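You operate a simulated robot arm through the tools that you are given. There is no shell and no other tool. Be economical: measure what you need, move in short steps, check, and stop when the job is done.

The job below is to be done with a simulated robot arm. You get a single attempt, and the scene is never put back.

Task
Wipe off the tea stain under the striped cloth.
Fine: fold the cloth back first and out again after; use the teal cloth and put it back. What is to be rubbed or washed off counts as gone when no trace of it is left.
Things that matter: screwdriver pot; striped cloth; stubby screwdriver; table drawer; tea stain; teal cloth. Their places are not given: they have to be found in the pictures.

The check looks at the end state, three seconds after you hand in, the way a careful person would. Anything else that was tipped, shoved, dropped, spilled or broken makes it a failure. Flat cloth is picked up by pressing the open fingertips on it (5 to 10 N) and closing them slowly along it; thin cloth reads only 2 to 8 mm in the jaws.

Robot
A 6-joint arm with a two-finger parallel gripper, fixed in place. Base frame: the origin is at the foot of the arm, x ahead of it, y to its left, z up. Lengths are in mm, angles in rad, forces in N, time in s.
With the tool pointing down near the work surface it reaches from about 180 to 840 mm from the base axis. Its first joint turns from -2.897 to 2.897 rad. Payload 3.91 kg.
The TCP is the grasp point between the finger pads, 30 mm short of the fingertips. In the tool frame z runs along the fingers and y along their closing line. Largest opening 110 mm; finger width 20, thickness 10; the body of the gripper, 48 by 112 mm, starts 55 mm behind the TCP.
Orientation is that of the tool frame in the base frame, as [roll, pitch, yaw] about the fixed x, y, z axes, in that order (R = Rz(yaw) Ry(pitch) Rx(roll)). With the fingers straight down and closing along the base's y, the tool's x points along the base's -x, its y along +y and its z along -z.

Tools
- The arm moves only by the tool step_arm. Its argument "steps" is text: rows parted by semicolons, each of 7 numbers parted by spaces: the shift along the tool's x, y, z in units of 300 mm (1.0 is 300 mm), then the turn, a rotation vector about the tool's x, y, z in units of 60 degrees (1.0 is 60 degrees), then the opening, from 0 (shut) to 1 (fully open). In form: dx dy dz wx wy wz grip; .... A call has 1 to 20 rows; each row is the pose to reach, as a shift and turn from the pose commanded when the call began, along the tool's axes at that moment. A call with a number of a shift or a turn outside -1 to 1 is refused whole. Each row takes 0.2 s and may step no farther than 50 mm and 0.15 rad from the row before; otherwise, or with a gripper value out of range, the whole call is refused. Where a pose cannot be reached the arm comes as near as it can. A force on the tool above 90 N (or 10 N above the force at the start of the call, whichever is more), or a blocked arm, ends the call early, and 0.2 s more pass. Each finger travels about 108 mm/s and halts on what it meets, pressing with about 39 N; the grip force reading is that of the motor and also rises with nothing between the fingers. The clock runs only during rows and for 0.2 s after the last one: add rows that repeat a pose to give the fingers time. It gives the time, the measured TCP pose, the force on the tool (base axes), the opening and the grip force at its end, in the units of the frame above (readings bear some noise), with the torque about the TCP (base axes, N m) and any sound that the robot's microphone picked up, and new pictures: "views" is both (left out), scene, wrist or none.
- Cameras (640 x 400 px; columns grow to the right, rows downward): "scene" is fixed at [399.8, 502.2, 1325.2]; the picture's right is [-1.00, -0.00, 0.00], its down [-0.00, 0.42, -0.91] and it looks along [0.00, -0.91, -0.42] (base axes); focal length 359 px, centre (320, 200). "wrist" rides on the gripper at [77, 7, -114] in the tool frame; the picture's right is [-0.09, 1.00, 0.00], its down [-0.80, -0.07, -0.59] and it looks along [-0.59, -0.05, 0.80] (tool axes); focal length 270 px, centre (320, 200).
- slide_trunk(by): slides the trunk up (or, below 0, down) by that many mm; the arm rides with it, the base frame stays. It gives what a move gives, with no picture.
- measure_at(camera, pixels): for up to 12 pixels [column, row] of the newest picture of that camera ("zoom" is the newest enlarged one), the place [x, y, z] in the base frame of the surface seen there, good to about 2 mm. The clock stands still meanwhile.
- inspect(camera, box): a new picture of the part [left, top, right, bottom] of that camera's present view, enlarged. The clock stands still meanwhile.
- sign_off(): hands the job in; it is judged then, once.

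Go step by step. Measure first, check grasps and placings, and put right what went wrong. The budget is 80 turns and 200 pictures, counting those below and the enlarged ones. Unless the task says otherwise, let go and move clear before handing in, and close with one line.

The tools are called after "Call:" by a JSON object that holds its "name" and its "arguments". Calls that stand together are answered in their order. step_arm: Moves the arm, as the interface text tells. Its arguments: {"type":"object","properties":{"steps":{"type":"string"},"views":{"type":"string","enum":["both","scene","wrist","none"]}},"required":["steps"]} The other tools are called the same way: slide_trunk (by) slides the trunk up or down; measure_at (camera, pixels) gives the place of the surface under pixels of a picture; inspect (camera, box) takes an enlarged picture of a part of a camera's view; sign_off () hands the job in.

At the start:

```text
time_s: 0.0
position: [22.5, -436.3, 1191.2]
orientation: [3.14, -0.001, -3.141]
wrist_force: [-0.1, 0.1, 0.0]
moment: [0.0, 0.04, 0.0]
finger_gap: 110.1
grip_force: 0.0
trunk travel left (down, up): [-475.0, 65.0]
```

scene: 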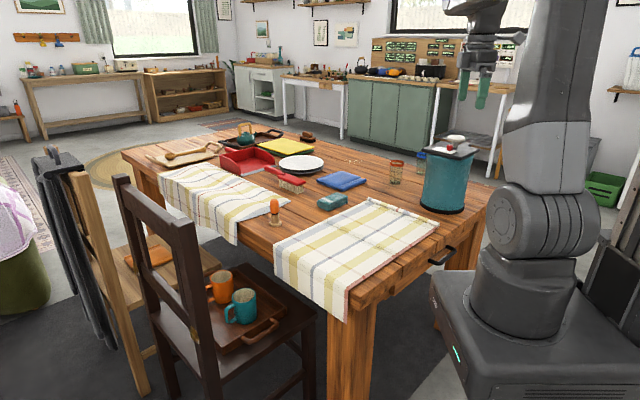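
wrist: 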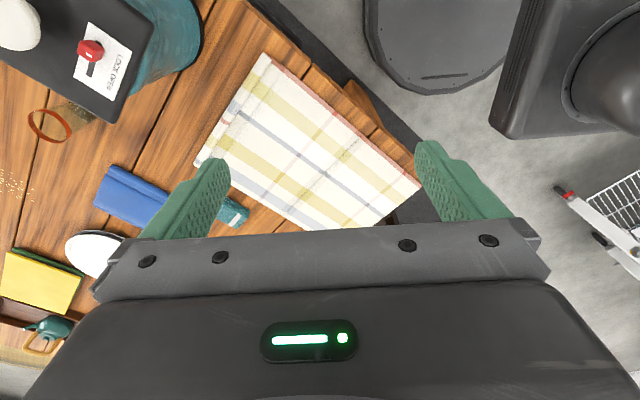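

The scene shows two striped cloths (around 205,200 and 355,245), a blue folded cloth at (342,181) and a teal thing at (332,202). I'll enlarge before measuring.

Call:
{"name": "inspect", "arguments": {"camera": "scene", "box": [120, 120, 320, 245]}}

Call:
{"name": "inspect", "arguments": {"camera": "scene", "box": [260, 130, 480, 325]}}

Call:
{"name": "inspect", "arguments": {"camera": "wrist", "box": [0, 0, 440, 275]}}

```text
3.20 times, centred on (220, 182) of scene
```

zoom: 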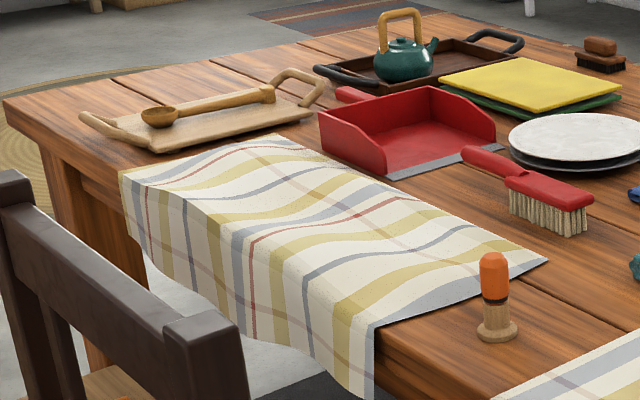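

```text
2.05 times, centred on (370, 228) of scene
```

zoom: 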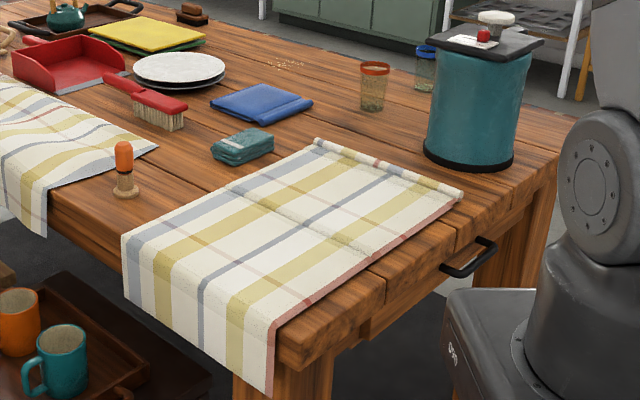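

```text
1.45 times, centred on (220, 138) of wrist
```

zoom: 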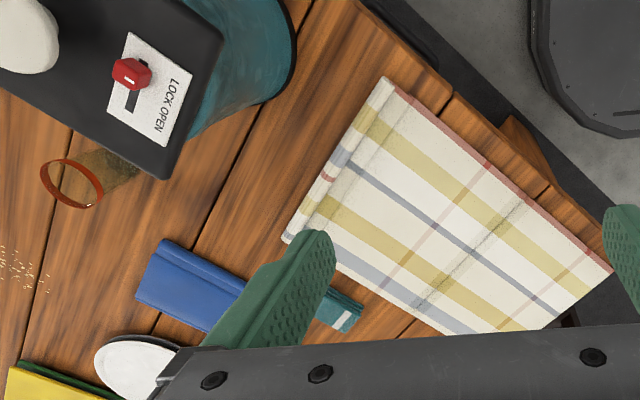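

The folded teal item is at (332,202) and the near striped cloth has a rolled edge at the table's inner end. I'll measure the key points.

Call:
{"name": "measure_at", "arguments": {"camera": "scene", "pixels": [[332, 202], [321, 204], [346, 200], [273, 205], [371, 200], [437, 222], [275, 245], [350, 290], [355, 245], [342, 181], [395, 172], [447, 180]]}}

Call:
{"name": "measure_at", "arguments": {"camera": "scene", "pixels": [[165, 178], [215, 165], [237, 222], [288, 202], [205, 200], [230, 185], [290, 185], [440, 258], [480, 210], [125, 153], [334, 300], [355, 310]]}}

```text
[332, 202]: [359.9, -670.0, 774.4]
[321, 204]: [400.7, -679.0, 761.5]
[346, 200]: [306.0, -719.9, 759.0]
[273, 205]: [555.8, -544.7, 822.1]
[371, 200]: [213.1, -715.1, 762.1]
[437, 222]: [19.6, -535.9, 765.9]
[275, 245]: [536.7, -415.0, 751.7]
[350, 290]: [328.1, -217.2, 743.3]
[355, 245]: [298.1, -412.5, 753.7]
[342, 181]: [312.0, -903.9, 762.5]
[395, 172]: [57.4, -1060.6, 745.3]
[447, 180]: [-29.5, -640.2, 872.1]
```

```text
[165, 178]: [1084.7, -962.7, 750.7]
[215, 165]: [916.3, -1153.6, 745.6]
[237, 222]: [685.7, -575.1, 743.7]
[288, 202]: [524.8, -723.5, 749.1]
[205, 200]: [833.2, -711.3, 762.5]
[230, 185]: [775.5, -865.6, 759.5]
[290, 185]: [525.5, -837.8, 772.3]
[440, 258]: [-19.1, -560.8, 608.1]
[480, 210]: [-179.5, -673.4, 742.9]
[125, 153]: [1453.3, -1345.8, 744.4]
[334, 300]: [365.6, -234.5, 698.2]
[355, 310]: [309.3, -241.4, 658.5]
```

The near cloth lies on the table (top z≈745) with corners near (213,-715), (20,-536), (537,-415) and (328,-217), and the teal cloth is at (360,-670). I'll move over it for a closer look.

Call:
{"name": "step_arm", "arguments": {"steps": "-0.1 0 0.1 0 0 0 1; -0.2 0 0.2 0 0 0 1; -0.3 0 0.3 0 0 0 1; -0.3 0 0.4 0 0 0 1; -0.3 0 0.5 0 0 0 1; -0.3 0 0.5 0 0 0 1"}}

```text
time_s: 1.4
position: [109.7, -439.8, 1039.4]
orientation: [-3.142, 0.001, -3.141]
wrist_force: [-0.6, -1.0, 0.2]
moment: [0.0, -0.01, -0.02]
finger_gap: 109.9
grip_force: 0.1
trunk travel left (down, up): [-475.0, 65.0]
```

scene: 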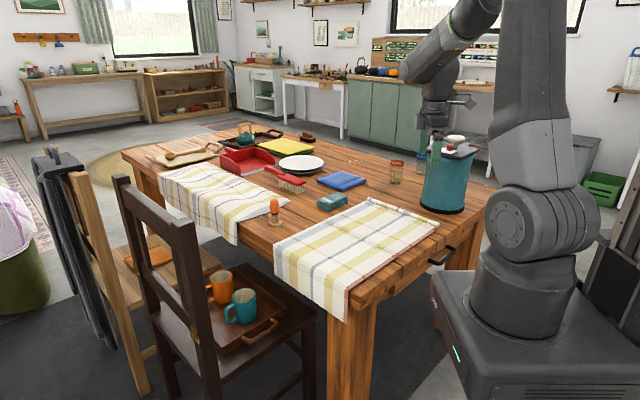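
wrist: 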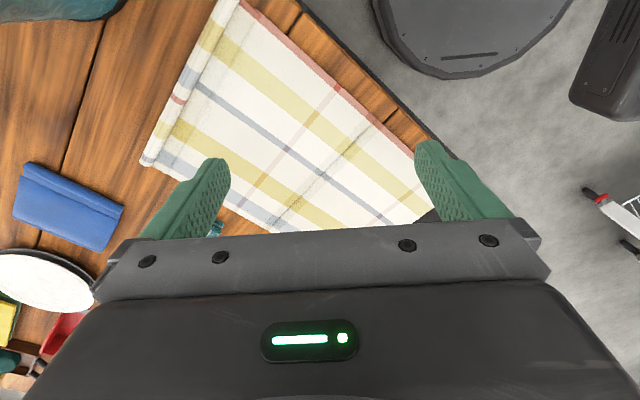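

The cloth's inner edge shows a hem roll along (240,5)-(150,165) in the wrist picture. I'll enlarge it and measure edges.

Call:
{"name": "inspect", "arguments": {"camera": "wrist", "box": [120, 0, 440, 200]}}

Call:
{"name": "measure_at", "arguments": {"camera": "wrist", "pixels": [[240, 4], [145, 163], [154, 160], [200, 85], [215, 60], [190, 85], [300, 60], [300, 150], [380, 120], [410, 150], [330, 100], [250, 80]]}}

Call:
{"name": "measure_at", "arguments": {"camera": "scene", "pixels": [[447, 147], [455, 138], [330, 208], [330, 195], [346, 204], [338, 210], [319, 201], [395, 162], [273, 225], [416, 162], [275, 215], [342, 190]]}}

```text
2.00 times, centred on (280, 100) of wrist
```

zoom: 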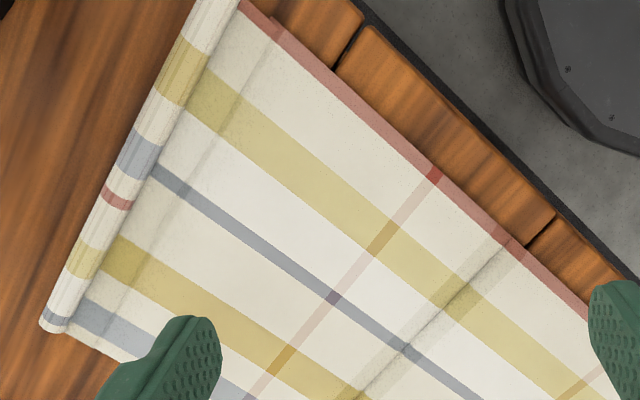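

```text
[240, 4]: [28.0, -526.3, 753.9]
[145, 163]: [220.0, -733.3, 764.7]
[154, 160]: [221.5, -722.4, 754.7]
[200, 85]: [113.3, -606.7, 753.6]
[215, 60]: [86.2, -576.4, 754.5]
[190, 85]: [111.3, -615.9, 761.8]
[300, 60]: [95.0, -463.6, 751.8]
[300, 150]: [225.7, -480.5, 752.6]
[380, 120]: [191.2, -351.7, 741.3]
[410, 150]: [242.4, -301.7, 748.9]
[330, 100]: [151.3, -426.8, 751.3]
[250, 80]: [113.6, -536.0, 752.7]
```

```text
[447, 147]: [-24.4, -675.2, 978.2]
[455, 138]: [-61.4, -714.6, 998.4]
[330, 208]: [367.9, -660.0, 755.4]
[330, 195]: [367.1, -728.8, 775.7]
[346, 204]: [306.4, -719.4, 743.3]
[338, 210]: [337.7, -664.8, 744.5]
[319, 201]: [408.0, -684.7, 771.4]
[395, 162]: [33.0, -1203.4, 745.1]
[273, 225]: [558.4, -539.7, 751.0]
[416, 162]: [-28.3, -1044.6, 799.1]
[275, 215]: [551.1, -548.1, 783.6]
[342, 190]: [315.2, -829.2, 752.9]
```

The inner edge is a roll about 15 mm thick, running (28,-526)→(220,-733). Before approaching I need the pot's extent.

Call:
{"name": "measure_at", "arguments": {"camera": "scene", "pixels": [[423, 195], [463, 195], [430, 150], [470, 155], [443, 211], [425, 208], [445, 155], [474, 152], [429, 141], [478, 149]]}}

Call:
{"name": "inspect", "arguments": {"camera": "scene", "box": [380, 110, 500, 220]}}

Call:
{"name": "inspect", "arguments": {"camera": "scene", "box": [300, 170, 380, 220]}}

```text
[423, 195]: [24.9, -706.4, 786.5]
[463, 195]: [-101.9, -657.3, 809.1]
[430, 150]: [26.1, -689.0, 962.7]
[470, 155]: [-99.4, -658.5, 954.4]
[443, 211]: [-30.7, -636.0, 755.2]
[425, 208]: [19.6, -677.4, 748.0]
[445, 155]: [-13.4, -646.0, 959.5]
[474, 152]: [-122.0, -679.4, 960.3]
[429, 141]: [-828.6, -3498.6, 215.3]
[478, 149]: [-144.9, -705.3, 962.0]
```

```text
3.64 times, centred on (440, 165) of scene
```

zoom: 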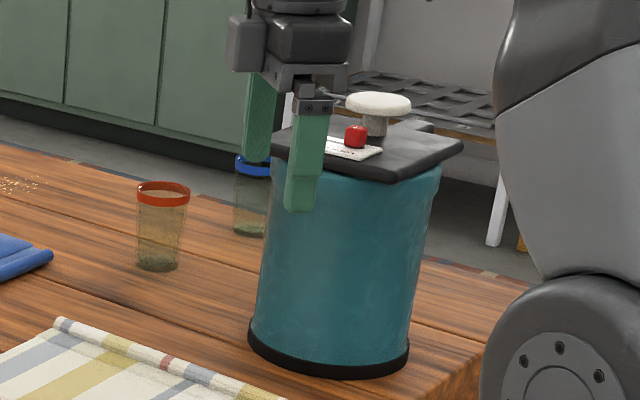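

```text
8.00 times, centred on (340, 195) of scene
```

zoom: 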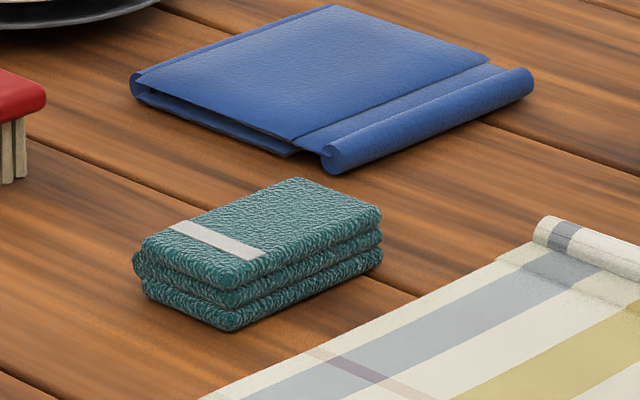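

The pot is centred near (-50,-720) with radius about 80, clear of the roll's middle at (124,-630). I'll turn 45° so the jaws close across the roll and hover above it.

Call:
{"name": "step_arm", "arguments": {"steps": "-0.01 -0.11 0.1 0 0 0.125 1; -0.02 -0.22 0.2 0 0 0.25 1; -0.03 -0.33 0.3 0 0 0.375 1; -0.04 -0.44 0.4 0 0 0.5 1; -0.04 -0.55 0.5 0 0 0.625 0.7; -0.04 -0.645 0.6 0 0 0.75 0.5; -0.04 -0.645 0.6 0 0 0.75 0.4; -0.04 -0.645 0.6 0 0 0.75 0.4"}}

```text
time_s: 3.2
position: [125.0, -629.9, 860.3]
orientation: [3.141, 0.001, 2.353]
wrist_force: [0.3, 0.2, -0.5]
moment: [0.02, -0.01, -0.02]
finger_gap: 44.2
grip_force: 0.1
trunk travel left (down, up): [-475.0, 65.0]
```

scene: 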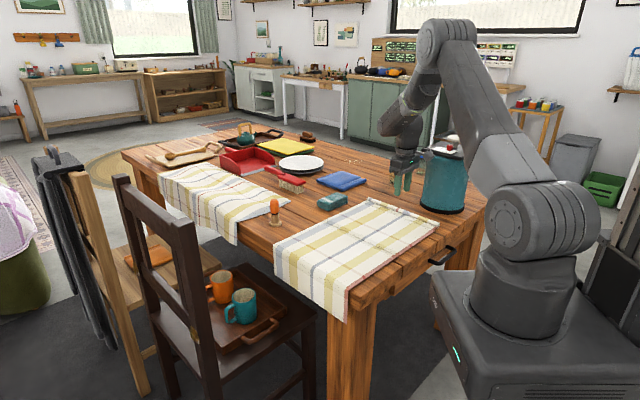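
wrist: 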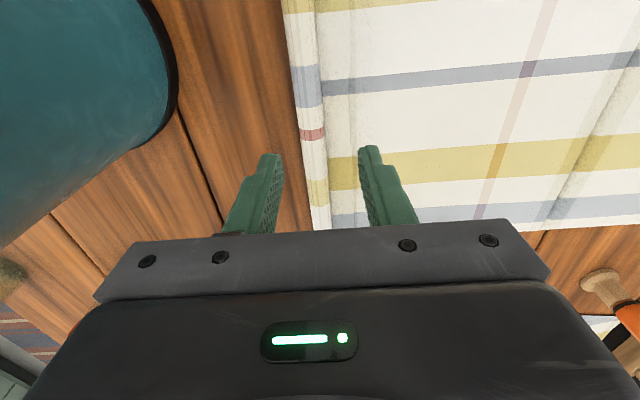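

The jaws straddle the roll (around 315,140 in the wrist picture). I'll measure it exactly to centre.

Call:
{"name": "measure_at", "arguments": {"camera": "wrist", "pixels": [[312, 135], [304, 135], [324, 135], [312, 180], [320, 215], [300, 40], [290, 160], [345, 130], [450, 130], [285, 5], [600, 100], [480, 215]]}}

```text
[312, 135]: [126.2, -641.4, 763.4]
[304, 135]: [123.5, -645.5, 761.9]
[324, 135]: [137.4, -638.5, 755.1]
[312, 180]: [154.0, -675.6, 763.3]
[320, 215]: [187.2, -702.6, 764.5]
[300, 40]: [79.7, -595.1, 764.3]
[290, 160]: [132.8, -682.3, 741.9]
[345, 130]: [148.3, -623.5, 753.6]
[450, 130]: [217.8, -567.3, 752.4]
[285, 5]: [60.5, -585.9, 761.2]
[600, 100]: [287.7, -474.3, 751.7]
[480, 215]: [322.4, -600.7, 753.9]
```

Roll centre is 7 mm to the inner side of the TCP; I'll correct that and lower until near contact.

Call:
{"name": "step_arm", "arguments": {"steps": "0 -0.023 0 0 0 0 0.4; 0 -0.023 0.13 0 0 0 0.4; 0 -0.023 0.23 0 0 0 0.4; 0 -0.023 0.26 0 0 0 0.4; 0 -0.023 0.27 0 0 0 0.4; 0 -0.023 0.27 0 0 0 0.4", "views": "wrist"}}

```text
time_s: 4.6
position: [119.8, -635.6, 785.7]
orientation: [-3.134, 0.007, 2.358]
wrist_force: [1.6, 0.2, 57.1]
moment: [1.52, -1.13, -0.05]
finger_gap: 43.8
grip_force: 0.1
trunk travel left (down, up): [-475.0, 65.0]
```

wrist: 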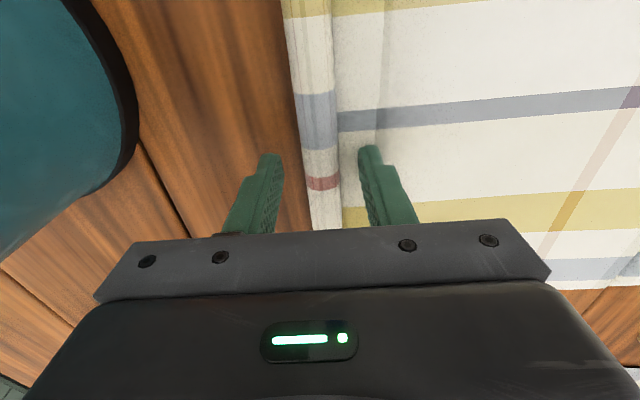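

Contact came early (57 N at z 785.7: the cloth-side finger rests on cloth). I'll back off about 6 mm to a light press and close slowly.

Call:
{"name": "step_arm", "arguments": {"steps": "0 0 -0.02 0 0 0 0.4; 0 0 -0.02 0 0 0 0.33; 0 0 -0.02 0 0 0 0.27; 0 0 -0.02 0 0 0 0.21; 0 0 -0.02 0 0 0 0.16; 0 0 -0.02 0 0 0 0.11; 0 0 -0.02 0 0 0 0.06; 0 0 -0.02 0 0 0 0.02; 0 0 -0.02 0 0 0 0; 0 0 -0.02 0 0 0 0", "views": "wrist"}}

```text
time_s: 6.8
position: [119.0, -635.7, 784.6]
orientation: [-3.141, 0.0, 2.357]
wrist_force: [0.9, 1.9, 0.0]
moment: [0.2, 0.11, 0.08]
finger_gap: 20.7
grip_force: 39.6
trunk travel left (down, up): [-475.0, 65.0]
```

wrist: 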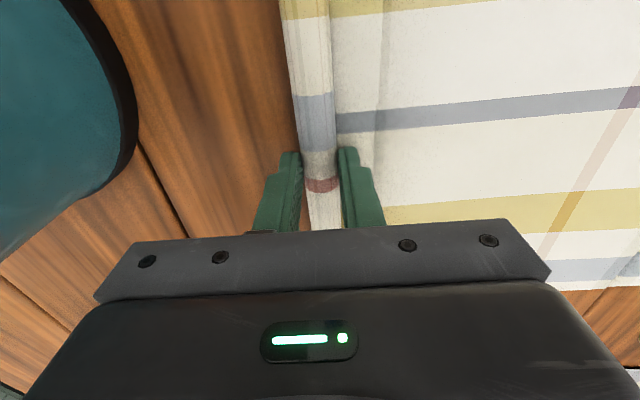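

The jaws stopped on the roll at 20.7 mm with 39 N: a good grip. I'll lift a little and check it follows.

Call:
{"name": "step_arm", "arguments": {"steps": "0 0 -0.06 0 0 0 0; 0 0.03 -0.12 0 0 0 0; 0 0.07 -0.2 0 0 0 0; 0 0.12 -0.26 0 0 0 0; 0 0.12 -0.26 0 0 0 0"}}

```text
time_s: 8.0
position: [145.1, -608.9, 863.6]
orientation: [3.14, 0.001, 2.356]
wrist_force: [-1.4, -1.8, 0.3]
moment: [-0.04, 0.07, 0.01]
finger_gap: 21.0
grip_force: 38.8
trunk travel left (down, up): [-475.0, 65.0]
```

scene: 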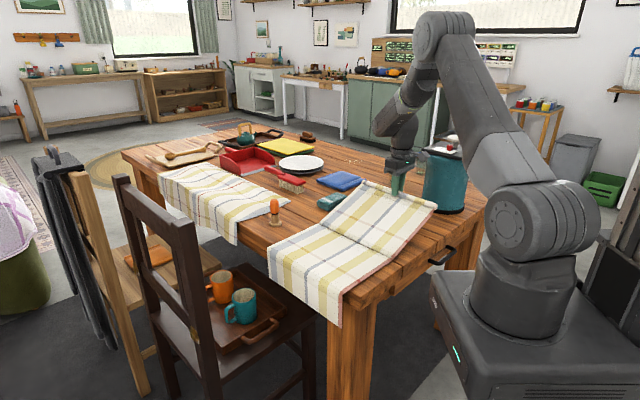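
wrist: 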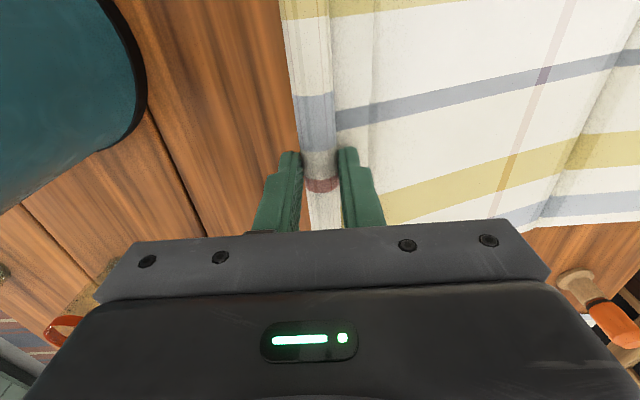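

The whole edge rises like a panel hinged at a crease, roughly (330,235)–(393,262) in the scene. I'll measure the hinge line and whether the cloth shifted.

Call:
{"name": "inspect", "arguments": {"camera": "scene", "box": [255, 165, 455, 330]}}

Call:
{"name": "measure_at", "arguments": {"camera": "scene", "pixels": [[332, 234], [393, 262], [360, 247], [270, 248], [342, 290], [344, 326], [366, 182], [436, 206], [325, 233], [350, 225], [310, 240], [340, 270]]}}

```text
2.42 times, centred on (355, 248) of scene
```

zoom: 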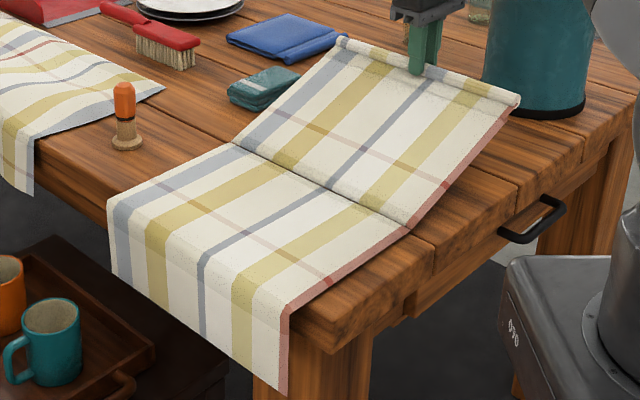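

```text
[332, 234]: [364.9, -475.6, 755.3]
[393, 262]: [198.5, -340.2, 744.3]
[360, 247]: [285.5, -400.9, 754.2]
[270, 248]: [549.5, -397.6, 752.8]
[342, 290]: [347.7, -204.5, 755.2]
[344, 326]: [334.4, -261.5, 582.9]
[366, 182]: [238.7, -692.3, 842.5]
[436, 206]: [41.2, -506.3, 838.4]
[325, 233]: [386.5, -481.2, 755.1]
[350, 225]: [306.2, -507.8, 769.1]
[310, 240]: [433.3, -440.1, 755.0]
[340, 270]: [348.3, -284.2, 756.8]
```

The cloth slid about 20 mm outward because my lift was not a true arc; the hinge (now f≈-80) should be at about f≈-100. I'll follow an arc of radius ~264 mm about the original hinge, which also draws it back.

Call:
{"name": "step_arm", "arguments": {"steps": "0 -0.04 -0.04 0 0 0 0; 0 -0.04 -0.107 0 0 0 0; 0 -0.003 -0.173 0 0 0 0; 0 0.057 -0.263 0 0 0 0; 0 0.137 -0.357 0 0 0 0; 0 0.22 -0.427 0 0 0 0; 0 0.32 -0.497 0 0 0 0; 0 0.32 -0.497 0 0 0 0"}}

```text
time_s: 9.8
position: [211.1, -541.2, 1015.0]
orientation: [3.141, -0.001, 2.357]
wrist_force: [1.2, -0.6, -2.0]
moment: [0.02, -0.05, -0.09]
finger_gap: 21.0
grip_force: 38.5
trunk travel left (down, up): [-475.0, 65.0]
```

scene: 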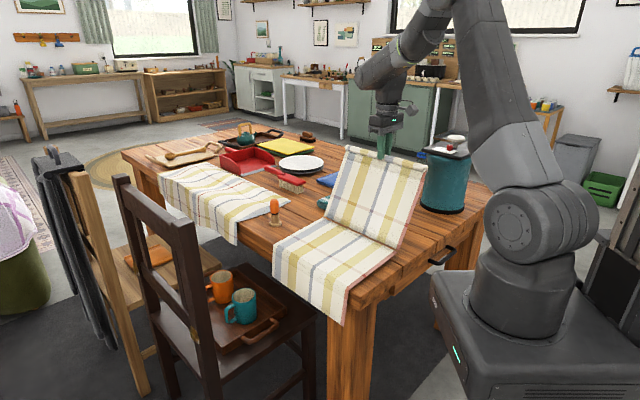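
wrist: 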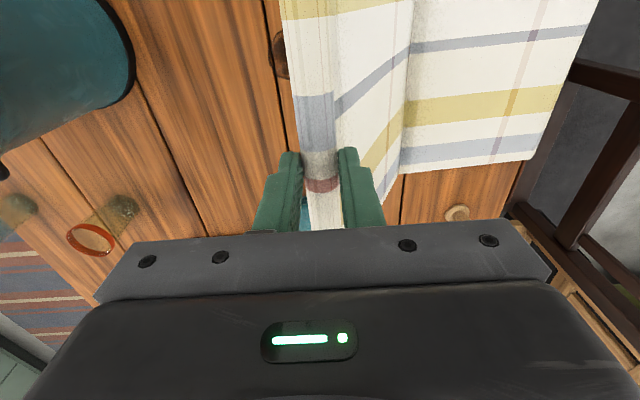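

A dark ring shows at (281,55) in the wrist picture, likely the stain. I'll enlarge and measure it.

Call:
{"name": "inspect", "arguments": {"camera": "wrist", "box": [200, 0, 360, 120]}}

Call:
{"name": "measure_at", "arguments": {"camera": "wrist", "pixels": [[275, 35], [274, 55], [280, 75], [283, 50], [288, 60], [405, 100], [412, 60], [280, 20], [457, 212], [520, 165]]}}

Call:
{"name": "measure_at", "arguments": {"camera": "scene", "pixels": [[275, 247], [336, 222], [392, 253], [365, 238], [346, 150], [424, 163], [345, 320], [330, 212]]}}

```text
3.33 times, centred on (280, 60) of wrist
```

zoom: 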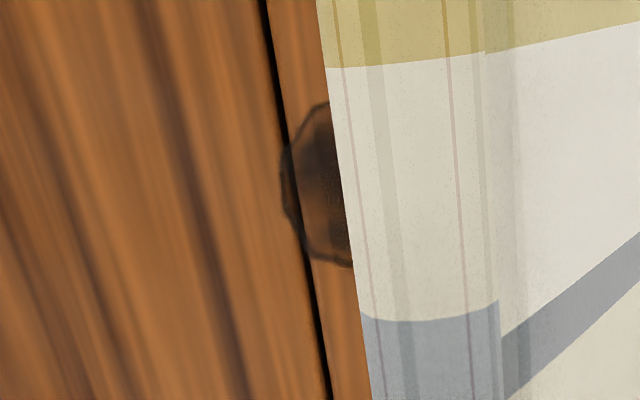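

```text
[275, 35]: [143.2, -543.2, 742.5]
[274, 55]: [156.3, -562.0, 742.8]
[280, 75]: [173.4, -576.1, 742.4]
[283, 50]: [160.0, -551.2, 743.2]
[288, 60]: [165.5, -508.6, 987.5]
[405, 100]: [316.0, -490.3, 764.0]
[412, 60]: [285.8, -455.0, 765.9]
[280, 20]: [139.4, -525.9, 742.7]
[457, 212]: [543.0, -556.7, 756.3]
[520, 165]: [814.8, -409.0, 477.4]
```

```text
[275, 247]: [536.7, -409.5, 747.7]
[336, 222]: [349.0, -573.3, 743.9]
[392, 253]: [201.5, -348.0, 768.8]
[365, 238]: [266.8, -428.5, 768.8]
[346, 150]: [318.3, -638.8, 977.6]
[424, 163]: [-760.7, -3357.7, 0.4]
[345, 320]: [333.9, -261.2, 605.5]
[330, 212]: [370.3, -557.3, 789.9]
```

The stain starts at about (156,-562), f≈-287, so folding the panel right over exposes it. I'll carry the roll on over the top of the arc.

Call:
{"name": "step_arm", "arguments": {"steps": "0 0.07 -0.03 0 0 0 0; 0 0.14 -0.06 0 0 0 0; 0 0.287 -0.095 0 0 0 0; 0 0.44 -0.105 0 0 0 0; 0 0.593 -0.09 0 0 0 0; 0 0.74 -0.05 0 0 0 0; 0 0.88 0.01 0 0 0 0; 0 0.88 0.01 0 0 0 0"}}

```text
time_s: 11.6
position: [399.4, -354.4, 1010.8]
orientation: [-3.141, 0.001, 2.356]
wrist_force: [-1.2, -0.7, -1.0]
moment: [-0.13, -0.09, -0.04]
finger_gap: 21.0
grip_force: 39.6
trunk travel left (down, up): [-475.0, 65.0]
```

scene: 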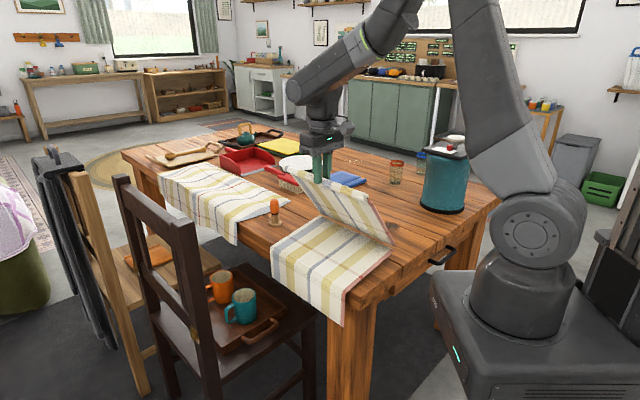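
wrist: 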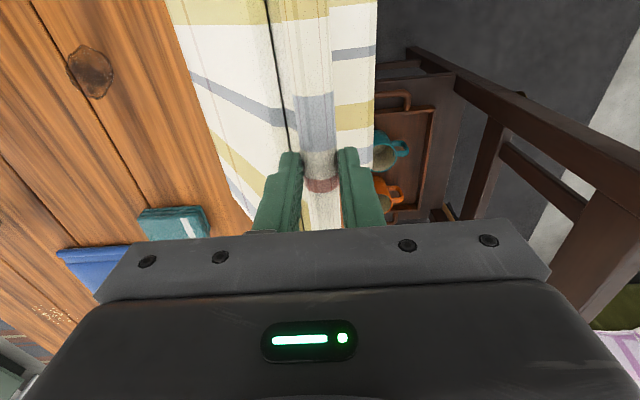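

The stain is fully visible now at (90,72) in the wrist picture. I'll continue the arc down and measure the stain meanwhile.

Call:
{"name": "measure_at", "arguments": {"camera": "wrist", "pixels": [[90, 72], [66, 60], [75, 90], [100, 98], [112, 85], [110, 60], [95, 45], [78, 48], [140, 212], [208, 232], [203, 207], [145, 240]]}}

Call:
{"name": "step_arm", "arguments": {"steps": "0 0.06 0.04 0 0 0 0; 0 0.127 0.09 0 0 0 0; 0 0.233 0.197 0 0 0 0; 0 0.323 0.323 0 0 0 0; 0 0.387 0.463 0 0 0 0; 0 0.387 0.463 0 0 0 0"}}

```text
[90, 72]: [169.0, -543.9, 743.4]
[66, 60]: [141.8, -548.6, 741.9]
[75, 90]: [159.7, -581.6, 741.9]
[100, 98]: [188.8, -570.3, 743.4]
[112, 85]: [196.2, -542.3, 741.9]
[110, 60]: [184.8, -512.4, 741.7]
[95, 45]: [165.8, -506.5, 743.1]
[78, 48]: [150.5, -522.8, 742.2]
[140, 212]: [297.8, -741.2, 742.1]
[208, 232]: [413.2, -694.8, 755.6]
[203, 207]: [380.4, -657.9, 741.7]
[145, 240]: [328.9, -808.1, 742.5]
```

```text
time_s: 13.0
position: [482.7, -272.2, 869.8]
orientation: [-3.141, 0.0, 2.356]
wrist_force: [-0.4, -0.4, -0.1]
moment: [0.36, 0.35, -0.02]
finger_gap: 20.9
grip_force: 39.0
trunk travel left (down, up): [-475.0, 65.0]
```

scene: 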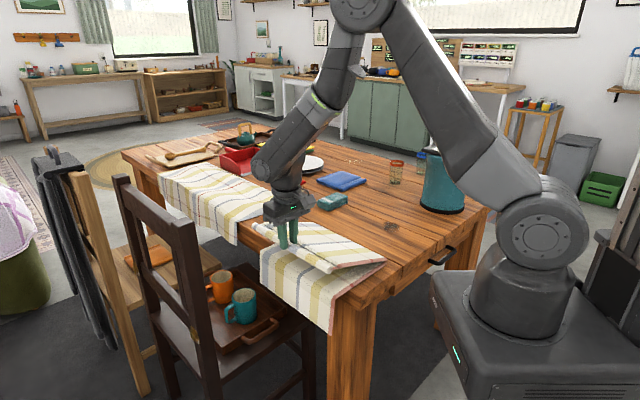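
wrist: 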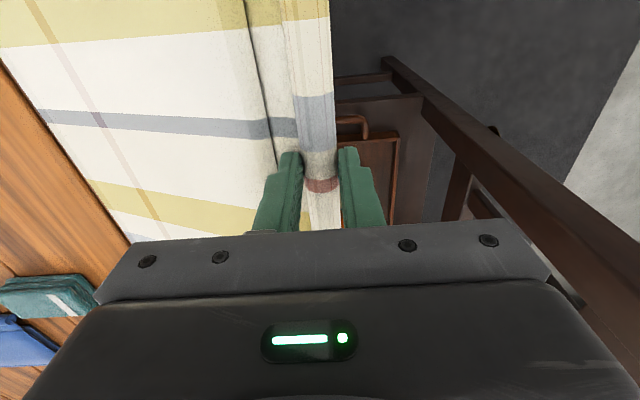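

The fold is nearly down. I'll lower further before opening.

Call:
{"name": "step_arm", "arguments": {"steps": "0 0.03 0.1 0 0 0 0; 0 0.04 0.17 0 0 0 0; 0 0.045 0.22 0 0 0 0; 0 0.045 0.22 0 0 0 0"}}

```text
time_s: 14.0
position: [490.1, -263.9, 805.1]
orientation: [3.141, -0.001, 2.356]
wrist_force: [-0.2, 1.2, -0.1]
moment: [0.03, -0.03, -0.03]
finger_gap: 20.7
grip_force: 39.0
trunk travel left (down, up): [-475.0, 65.0]
```

scene: 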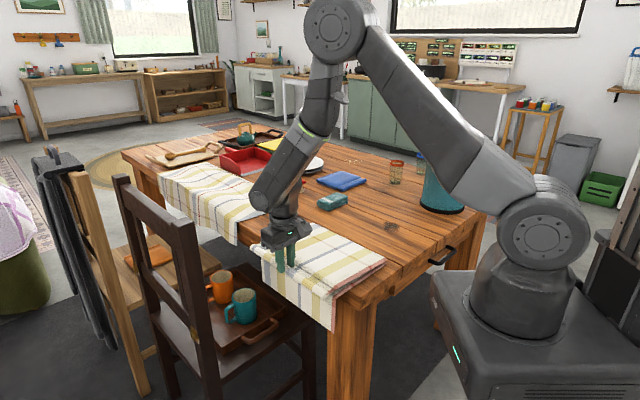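
wrist: 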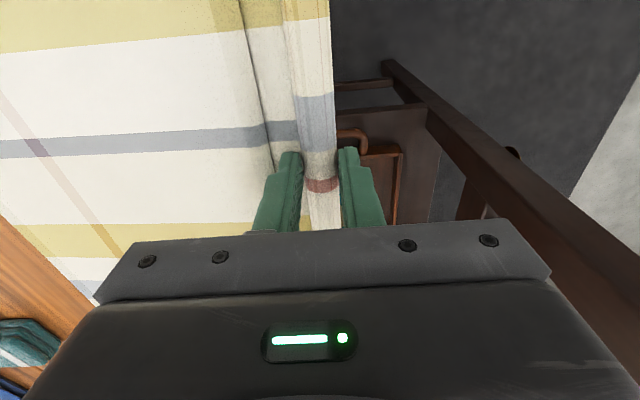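

The roll hangs just past the table edge at about z 777. I'll open gently and lift away.

Call:
{"name": "step_arm", "arguments": {"steps": "0 0 0 0 0 0 0.22; 0 0 0 0 0 0 0.27; 0 0 0 0 0 0 0.32; 0 0 -0.03 0 0 0 0.34; 0 0 -0.1 0 0 0 0.34; 0 0 -0.2 0 0 0 0.34; 0 0 -0.35 0 0 0 0.34; 0 0 -0.5 0 0 0 0.34; 0 0 -0.5 0 0 0 0.34"}}

```text
time_s: 16.0
position: [490.8, -261.8, 955.8]
orientation: [-3.141, 0.0, 2.355]
wrist_force: [0.4, -0.1, -0.2]
moment: [0.0, 0.03, 0.01]
finger_gap: 37.6
grip_force: 0.0
trunk travel left (down, up): [-475.0, 65.0]
```

scene: 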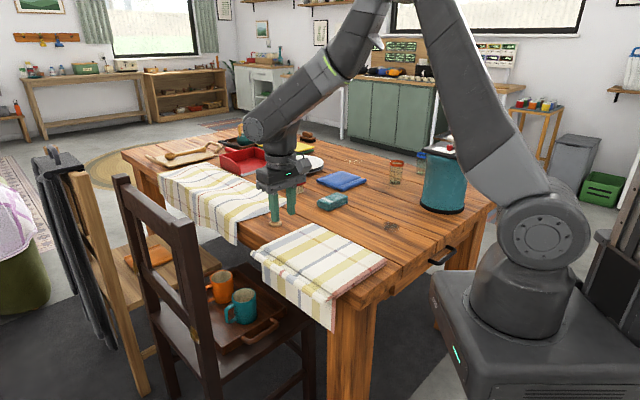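
wrist: 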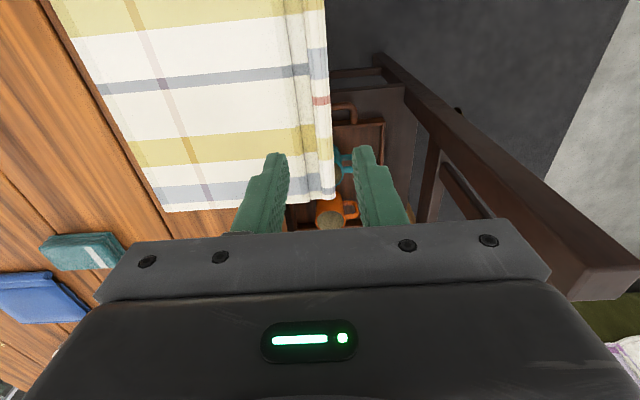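

The fold lies stably. Now I'll swing to the teal cloth near (357,-690), turning 90° so the jaws close across its short side.

Call:
{"name": "step_arm", "arguments": {"steps": "-0.058 -0.11 0 0 0 -0.125 0.5; -0.116 -0.22 0 0 0 -0.25 0.7; -0.173 -0.33 0 0 0 -0.375 0.9; -0.231 -0.44 0 0 0 -0.5 1; -0.289 -0.55 0 0 0 -0.625 1; -0.347 -0.66 0 0 0 -0.75 1", "views": "none"}}

Call:
{"name": "step_arm", "arguments": {"steps": "0.037 -0.119 0 0 0 -0.125 1; 0.074 -0.238 0 0 0 -0.25 1; 0.111 -0.357 0 0 0 -0.375 1; 0.148 -0.475 0.05 0 0 -0.5 1; 0.186 -0.594 0.1 0 0 -0.625 1; 0.223 -0.713 0.1 0 0 -0.75 1; 0.223 -0.713 0.1 0 0 -0.75 1"}}

```text
time_s: 17.4
position: [424.8, -479.5, 957.2]
orientation: [3.141, 0.0, -3.139]
wrist_force: [-0.2, -0.1, -0.2]
moment: [-0.01, 0.0, 0.0]
finger_gap: 110.0
grip_force: 0.0
trunk travel left (down, up): [-475.0, 65.0]
```

```text
time_s: 19.0
position: [356.1, -692.4, 926.6]
orientation: [3.141, 0.001, -2.353]
wrist_force: [-0.5, -0.7, -0.3]
moment: [-0.03, 0.0, 0.02]
finger_gap: 110.0
grip_force: 0.0
trunk travel left (down, up): [-475.0, 65.0]
```

scene: 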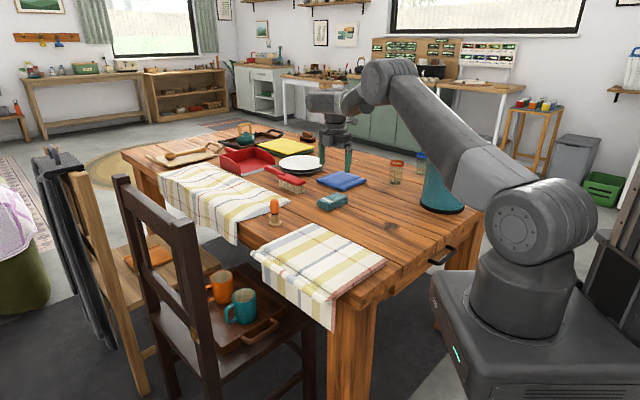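
wrist: 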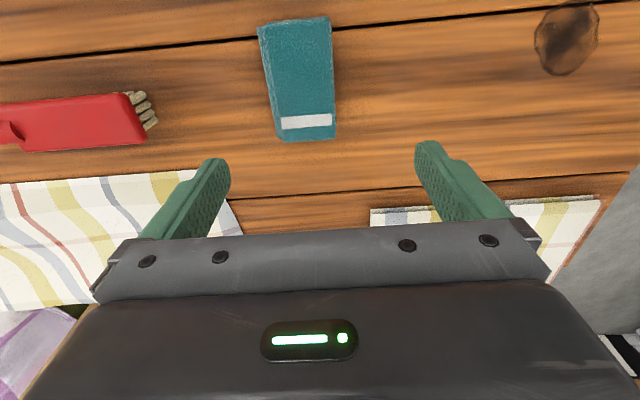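

Call:
{"name": "measure_at", "arguments": {"camera": "wrist", "pixels": [[262, 30], [325, 22], [280, 122], [332, 120], [300, 75], [278, 136], [334, 136], [566, 38], [566, 72], [567, 8], [538, 40], [596, 40]]}}

Call:
{"name": "inspect", "arguments": {"camera": "wrist", "box": [220, 0, 380, 150]}}

```text
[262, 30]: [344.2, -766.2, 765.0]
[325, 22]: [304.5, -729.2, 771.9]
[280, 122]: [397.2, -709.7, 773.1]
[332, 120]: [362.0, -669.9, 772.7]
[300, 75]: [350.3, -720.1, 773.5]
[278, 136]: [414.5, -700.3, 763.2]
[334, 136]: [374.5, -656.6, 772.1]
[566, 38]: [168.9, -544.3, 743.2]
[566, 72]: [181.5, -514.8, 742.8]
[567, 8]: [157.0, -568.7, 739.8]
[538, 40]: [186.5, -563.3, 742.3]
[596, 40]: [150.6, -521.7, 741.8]
```

```text
2.67 times, centred on (300, 75) of wrist
```

zoom: 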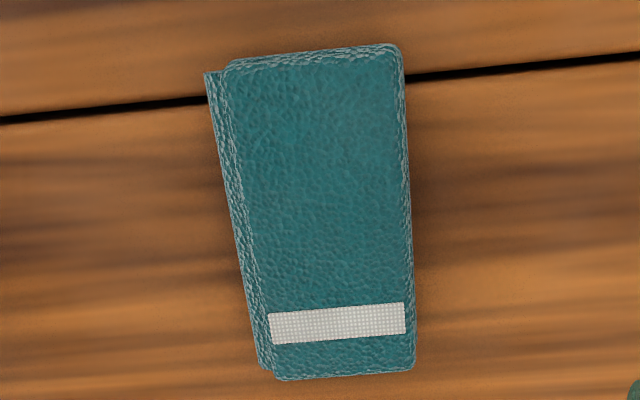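

The teal pad is 100×57×30 mm, centred at (358,-713), long side along the planks' cross direction; the stain is centred at about (168,-543). I'll centre over the pad and lower to z 785 with fingers open.

Call:
{"name": "step_arm", "arguments": {"steps": "0.044 -0.053 0 0 0 0 0.9; 0.044 -0.053 0.15 0 0 0 0.9; 0.044 -0.053 0.3 0 0 0 0.9; 0.044 -0.053 0.42 0 0 0 0.9; 0.044 -0.053 0.47 0 0 0 0.9; 0.044 -0.053 0.47 0 0 0 0.9", "views": "wrist"}}

```text
time_s: 20.4
position: [358.1, -713.5, 783.1]
orientation: [3.141, 0.0, -2.358]
wrist_force: [0.4, 0.2, 0.6]
moment: [0.0, -0.01, -0.03]
finger_gap: 98.8
grip_force: 0.1
trunk travel left (down, up): [-475.0, 65.0]
```

wrist: 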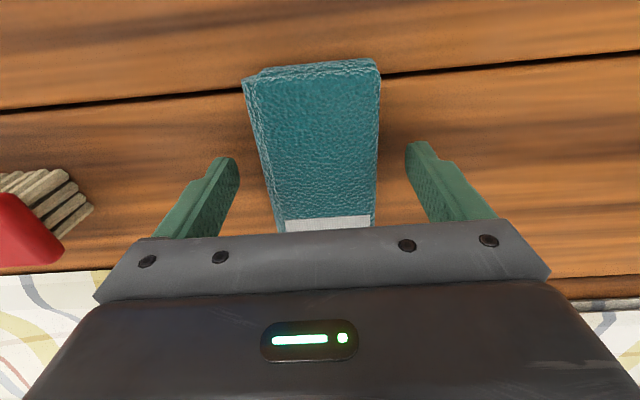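

Pad sits between the fingers and the brush is clear. I'll close slowly.

Call:
{"name": "step_arm", "arguments": {"steps": "0 0 0 0 0 0 0.75; 0 0 0 0 0 0 0.65; 0 0 0 0 0 0 0.55; 0 0 0 0 0 0 0.48; 0 0 0 0 0 0 0.4; 0 0 0 0 0 0 0.3; 0 0 0 0 0 0 0.2; 0 0 0 0 0 0 0.2", "views": "wrist"}}

```text
time_s: 22.2
position: [357.9, -714.1, 784.7]
orientation: [-3.141, -0.001, -2.355]
wrist_force: [0.4, -0.3, 0.8]
moment: [-0.04, -0.02, 0.03]
finger_gap: 61.0
grip_force: 38.7
trunk travel left (down, up): [-475.0, 65.0]
```

wrist: 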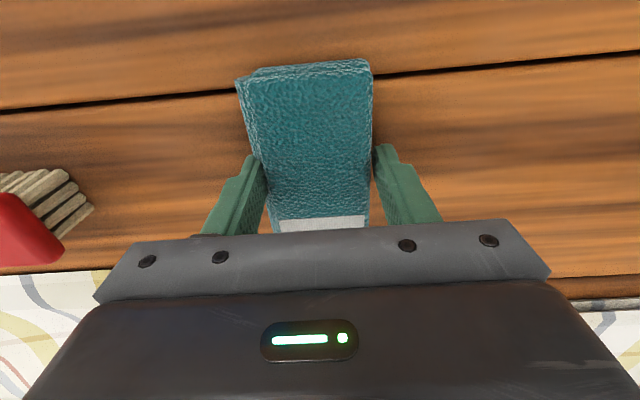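

Gripped at 61 mm. I'll lift it and carry it above the stain at (170,-544).

Call:
{"name": "step_arm", "arguments": {"steps": "0 0 -0.08 0 0 0 0.2; 0 0 -0.2 0 0 0 0.2; 0.01 0.15 -0.24 0 0 0 0.2; 0.02 0.3 -0.24 0 0 0 0.2; 0.03 0.45 -0.24 0 0 0 0.2; 0.04 0.6 -0.24 0 0 0 0.2; 0.042 0.75 -0.2 0 0 0 0.2; 0.042 0.843 -0.15 0 0 0 0.2; 0.042 0.843 -0.15 0 0 0 0.2"}}

```text
time_s: 24.2
position: [170.9, -542.9, 827.7]
orientation: [-3.141, 0.0, -2.355]
wrist_force: [1.4, -0.2, 0.3]
moment: [0.02, 0.02, 0.02]
finger_gap: 60.9
grip_force: 39.3
trunk travel left (down, up): [-475.0, 65.0]
```

scene: 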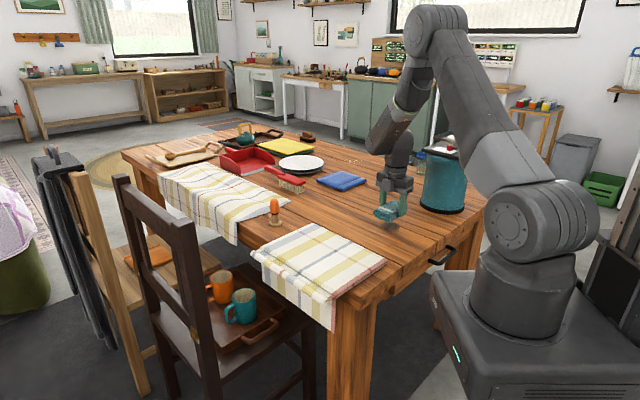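
wrist: 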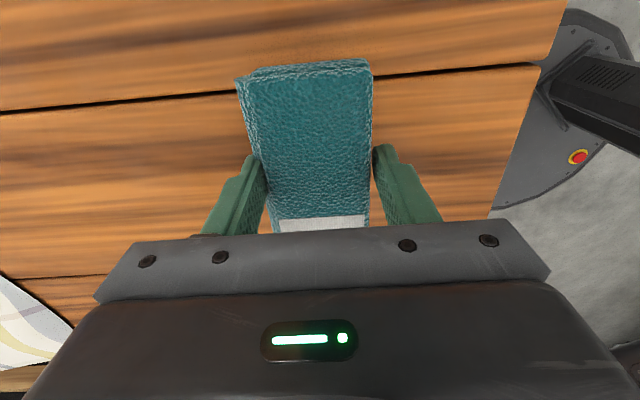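

Over the stain; I'll lower to contact and read the force.

Call:
{"name": "step_arm", "arguments": {"steps": "0 0 0.1 0 0 0 0.2; 0 0 0.14 0 0 0 0.2; 0 0 0.153 0 0 0 0.2; 0 0 0.153 0 0 0 0.2", "views": "none"}}

```text
time_s: 25.2
position: [170.4, -542.4, 782.1]
orientation: [-3.141, -0.001, -2.356]
wrist_force: [1.2, -0.6, 9.4]
moment: [0.18, -0.01, -0.05]
finger_gap: 60.7
grip_force: 38.6
trunk travel left (down, up): [-475.0, 65.0]
```

9.4 N contact. I'll scrub with strokes along the pad's short direction at three cross offsets.

Call:
{"name": "step_arm", "arguments": {"steps": "0 0.08 0.004 0 0 0 0.2; 0 0.16 0.004 0 0 0 0.2; 0 0.05 0.004 0 0 0 0.2; 0 -0.06 0.004 0 0 0 0.2; 0 -0.16 0.004 0 0 0 0.2; 0 -0.06 0.004 0 0 0 0.2; 0 0.05 0.004 0 0 0 0.2; 0.07 0.16 0.004 0 0 0 0.2; 0.07 0.05 0.004 0 0 0 0.2; 0.07 -0.06 0.004 0 0 0 0.2; 0.07 -0.16 0.004 0 0 0 0.2; 0 -0.16 0.004 0 0 0 0.2; -0.07 -0.16 0.004 0 0 0 0.2; -0.07 -0.06 0.004 0 0 0 0.2; -0.07 0.05 0.004 0 0 0 0.2; -0.07 0.16 0.004 0 0 0 0.2; 0 0.16 0.004 0 0 0 0.2; 0 0.05 0.004 0 0 0 0.2; 0 -0.06 0.004 0 0 0 0.2; 0 -0.16 0.004 0 0 0 0.2", "views": "none"}}

Call:
{"name": "step_arm", "arguments": {"steps": "0 0 -0.05 0 0 0 0.2; 0 -0.1 -0.15 0 0 0 0.2; 0 -0.2 -0.2 0 0 0 0.2; 0 -0.3 -0.2 0 0 0 0.2; 0 -0.3 -0.2 0 0 0 0.2"}}

```text
time_s: 29.4
position: [206.1, -575.6, 782.2]
orientation: [-3.141, 0.001, -2.357]
wrist_force: [-0.2, 1.4, 4.2]
moment: [0.01, -0.11, 0.09]
finger_gap: 61.1
grip_force: 38.9
trunk travel left (down, up): [-475.0, 65.0]
```

```text
time_s: 30.6
position: [268.2, -638.8, 839.9]
orientation: [-3.141, 0.0, -2.357]
wrist_force: [0.3, 0.6, -0.6]
moment: [0.03, -0.01, 0.0]
finger_gap: 60.7
grip_force: 38.8
trunk travel left (down, up): [-475.0, 65.0]
```

scene: 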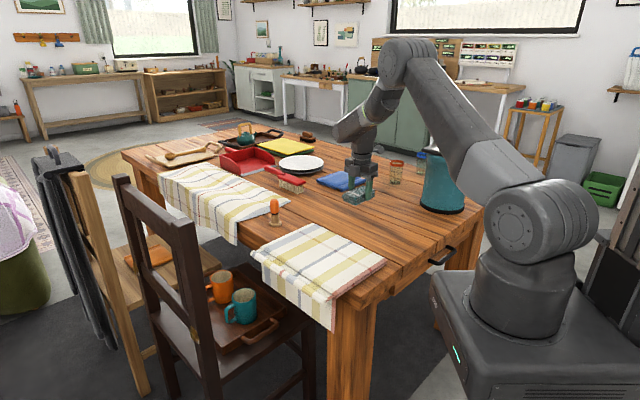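
wrist: 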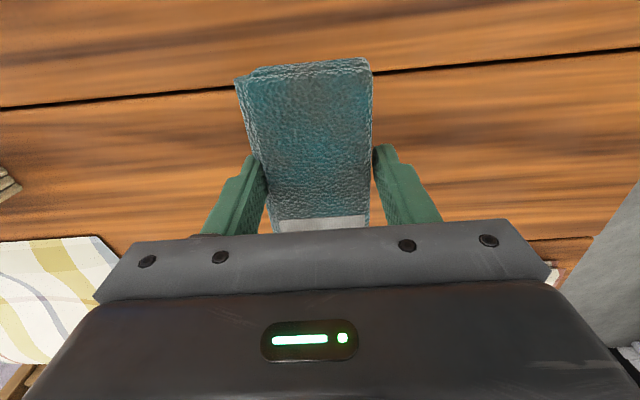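

The pad has picked up dirt. I'll inspect the stain spot at about (393,227) in the scene.

Call:
{"name": "inspect", "arguments": {"camera": "scene", "box": [360, 205, 430, 250]}}

```text
8.89 times, centred on (395, 228) of scene
```

zoom: 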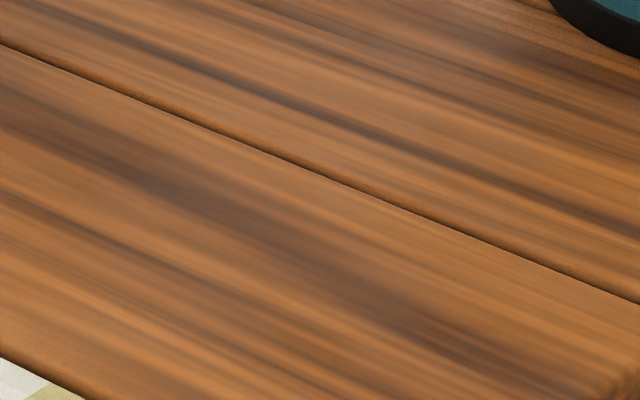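

No trace from the scene camera; I'll go back above the pad's place, high, and check the spot with the wrist camera.

Call:
{"name": "step_arm", "arguments": {"steps": "-0.01 -0.1 -0.1 0 0 0 0.2; -0.02 -0.2 -0.2 0 0 0 0.2; -0.03 -0.3 -0.28 0 0 0 0.2; -0.035 -0.389 -0.287 0 0 0 0.2; -0.035 -0.389 -0.287 0 0 0 0.2", "views": "wrist"}}

Call:
{"name": "inspect", "arguments": {"camera": "wrist", "box": [480, 0, 640, 100]}}

```text
time_s: 31.8
position: [358.7, -716.2, 927.9]
orientation: [-3.141, 0.0, -2.356]
wrist_force: [-0.5, 0.7, -0.4]
moment: [0.02, 0.02, -0.02]
finger_gap: 60.5
grip_force: 38.9
trunk travel left (down, up): [-475.0, 65.0]
```

wrist: 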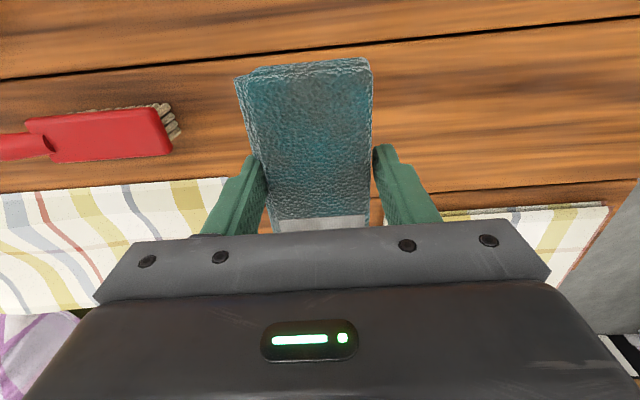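

```text
4.00 times, centred on (560, 50) of wrist
```

zoom: 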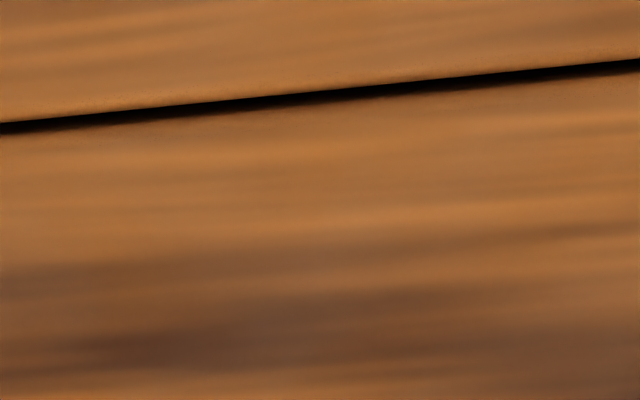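

The spot is clean in both views. I'll set the pad back in its original place and release.

Call:
{"name": "step_arm", "arguments": {"steps": "-0.003 0.007 0.15 0 0 0 0.2; -0.003 0.007 0.3 0 0 0 0.2; -0.003 0.007 0.42 0 0 0 0.2; -0.003 0.007 0.465 0 0 0 0.2; -0.003 0.007 0.477 0 0 0 0.2; -0.003 0.007 0.477 0 0 0 0.2", "views": "none"}}

Call:
{"name": "step_arm", "arguments": {"steps": "0 0 0 0 0 0 0.6; 0 0 0 0 0 0 0.7; 0 0 0 0 0 0 0.8; 0 0 0 0 0 0 0.9; 0 0 -0.1 0 0 0 0.9; 0 0 -0.25 0 0 0 0.9; 0 0 -0.4 0 0 0 0.9; 0 0 -0.477 0 0 0 0.9; 0 0 -0.477 0 0 0 0.9"}}

```text
time_s: 33.2
position: [358.5, -712.3, 785.9]
orientation: [-3.141, -0.001, -2.355]
wrist_force: [0.0, 0.3, -0.3]
moment: [-0.01, -0.01, 0.0]
finger_gap: 60.6
grip_force: 38.6
trunk travel left (down, up): [-475.0, 65.0]
```

```text
time_s: 35.2
position: [358.9, -714.5, 929.6]
orientation: [3.141, 0.0, -2.355]
wrist_force: [-0.2, -0.2, -0.1]
moment: [-0.04, -0.01, -0.03]
finger_gap: 99.0
grip_force: 0.0
trunk travel left (down, up): [-475.0, 65.0]
```

scene: 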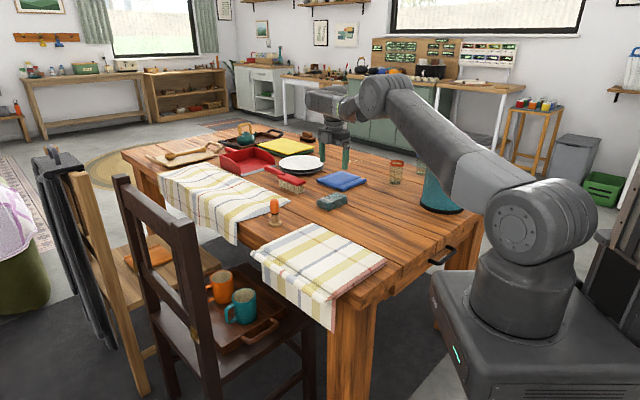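
wrist: 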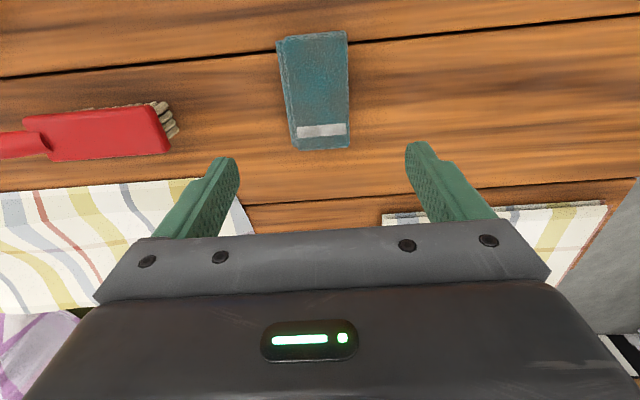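

The teal cloth is back down. I'll check its position, re-inspect the stain area now unobstructed, and measure the folded cloth.

Call:
{"name": "measure_at", "arguments": {"camera": "wrist", "pixels": [[282, 42], [344, 35], [297, 135], [347, 132], [295, 146], [349, 146], [318, 85]]}}

Call:
{"name": "inspect", "arguments": {"camera": "scene", "box": [240, 200, 400, 335]}}

Call:
{"name": "measure_at", "arguments": {"camera": "scene", "pixels": [[252, 250], [335, 300], [292, 275], [310, 224], [386, 261], [350, 243], [265, 255], [318, 290], [262, 248], [273, 260], [333, 330]]}}

```text
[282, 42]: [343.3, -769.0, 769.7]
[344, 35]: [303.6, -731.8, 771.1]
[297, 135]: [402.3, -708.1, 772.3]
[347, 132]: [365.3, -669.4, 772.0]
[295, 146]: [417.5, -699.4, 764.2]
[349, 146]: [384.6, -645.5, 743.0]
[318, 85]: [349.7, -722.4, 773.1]
```

```text
2.96 times, centred on (320, 268) of scene
```

zoom: 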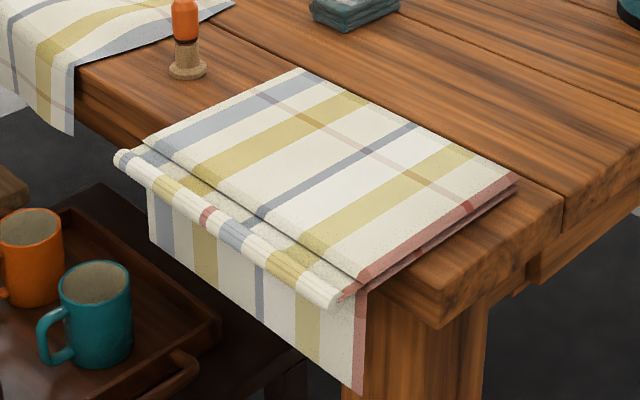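

```text
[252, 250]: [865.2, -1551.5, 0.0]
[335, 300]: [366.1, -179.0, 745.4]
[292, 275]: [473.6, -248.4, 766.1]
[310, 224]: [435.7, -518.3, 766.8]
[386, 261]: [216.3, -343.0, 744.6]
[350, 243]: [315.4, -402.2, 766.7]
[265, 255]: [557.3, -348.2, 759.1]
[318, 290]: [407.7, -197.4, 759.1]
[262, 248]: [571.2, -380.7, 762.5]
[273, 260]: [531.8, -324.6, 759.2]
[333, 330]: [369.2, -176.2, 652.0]
```

The teal cloth is back within a couple of mm. The striped cloth's lower layer has crept ~35 mm outward, which I'll draw back on unfolding. Measuring the roll for regrasp.

Call:
{"name": "measure_at", "arguments": {"camera": "scene", "pixels": [[254, 254], [324, 301], [290, 277], [289, 279], [270, 265], [305, 288], [295, 270], [312, 227], [384, 260], [346, 240]]}}

Call:
{"name": "step_arm", "arguments": {"steps": "-0.037 0.119 0 0 0 0.125 0.9; -0.074 0.238 0 0 0 0.25 0.8; -0.111 0.357 0 0 0 0.375 0.7; -0.148 0.475 0 0 0 0.5 0.6; -0.186 0.594 0 0 0 0.625 0.5; -0.223 0.713 0 0 0 0.75 0.45", "views": "none"}}

```text
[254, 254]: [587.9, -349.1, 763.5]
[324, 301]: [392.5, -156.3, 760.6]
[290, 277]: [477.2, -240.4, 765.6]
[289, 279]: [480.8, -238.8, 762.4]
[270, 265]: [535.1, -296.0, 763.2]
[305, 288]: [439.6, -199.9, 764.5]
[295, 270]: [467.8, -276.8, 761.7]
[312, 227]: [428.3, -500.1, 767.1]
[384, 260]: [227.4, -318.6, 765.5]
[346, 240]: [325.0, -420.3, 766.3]
```

```text
time_s: 36.6
position: [253.0, -515.9, 926.0]
orientation: [-3.14, 0.001, 3.137]
wrist_force: [0.5, 0.0, -0.7]
moment: [0.03, 0.0, -0.01]
finger_gap: 49.8
grip_force: 0.1
trunk travel left (down, up): [-475.0, 65.0]
```

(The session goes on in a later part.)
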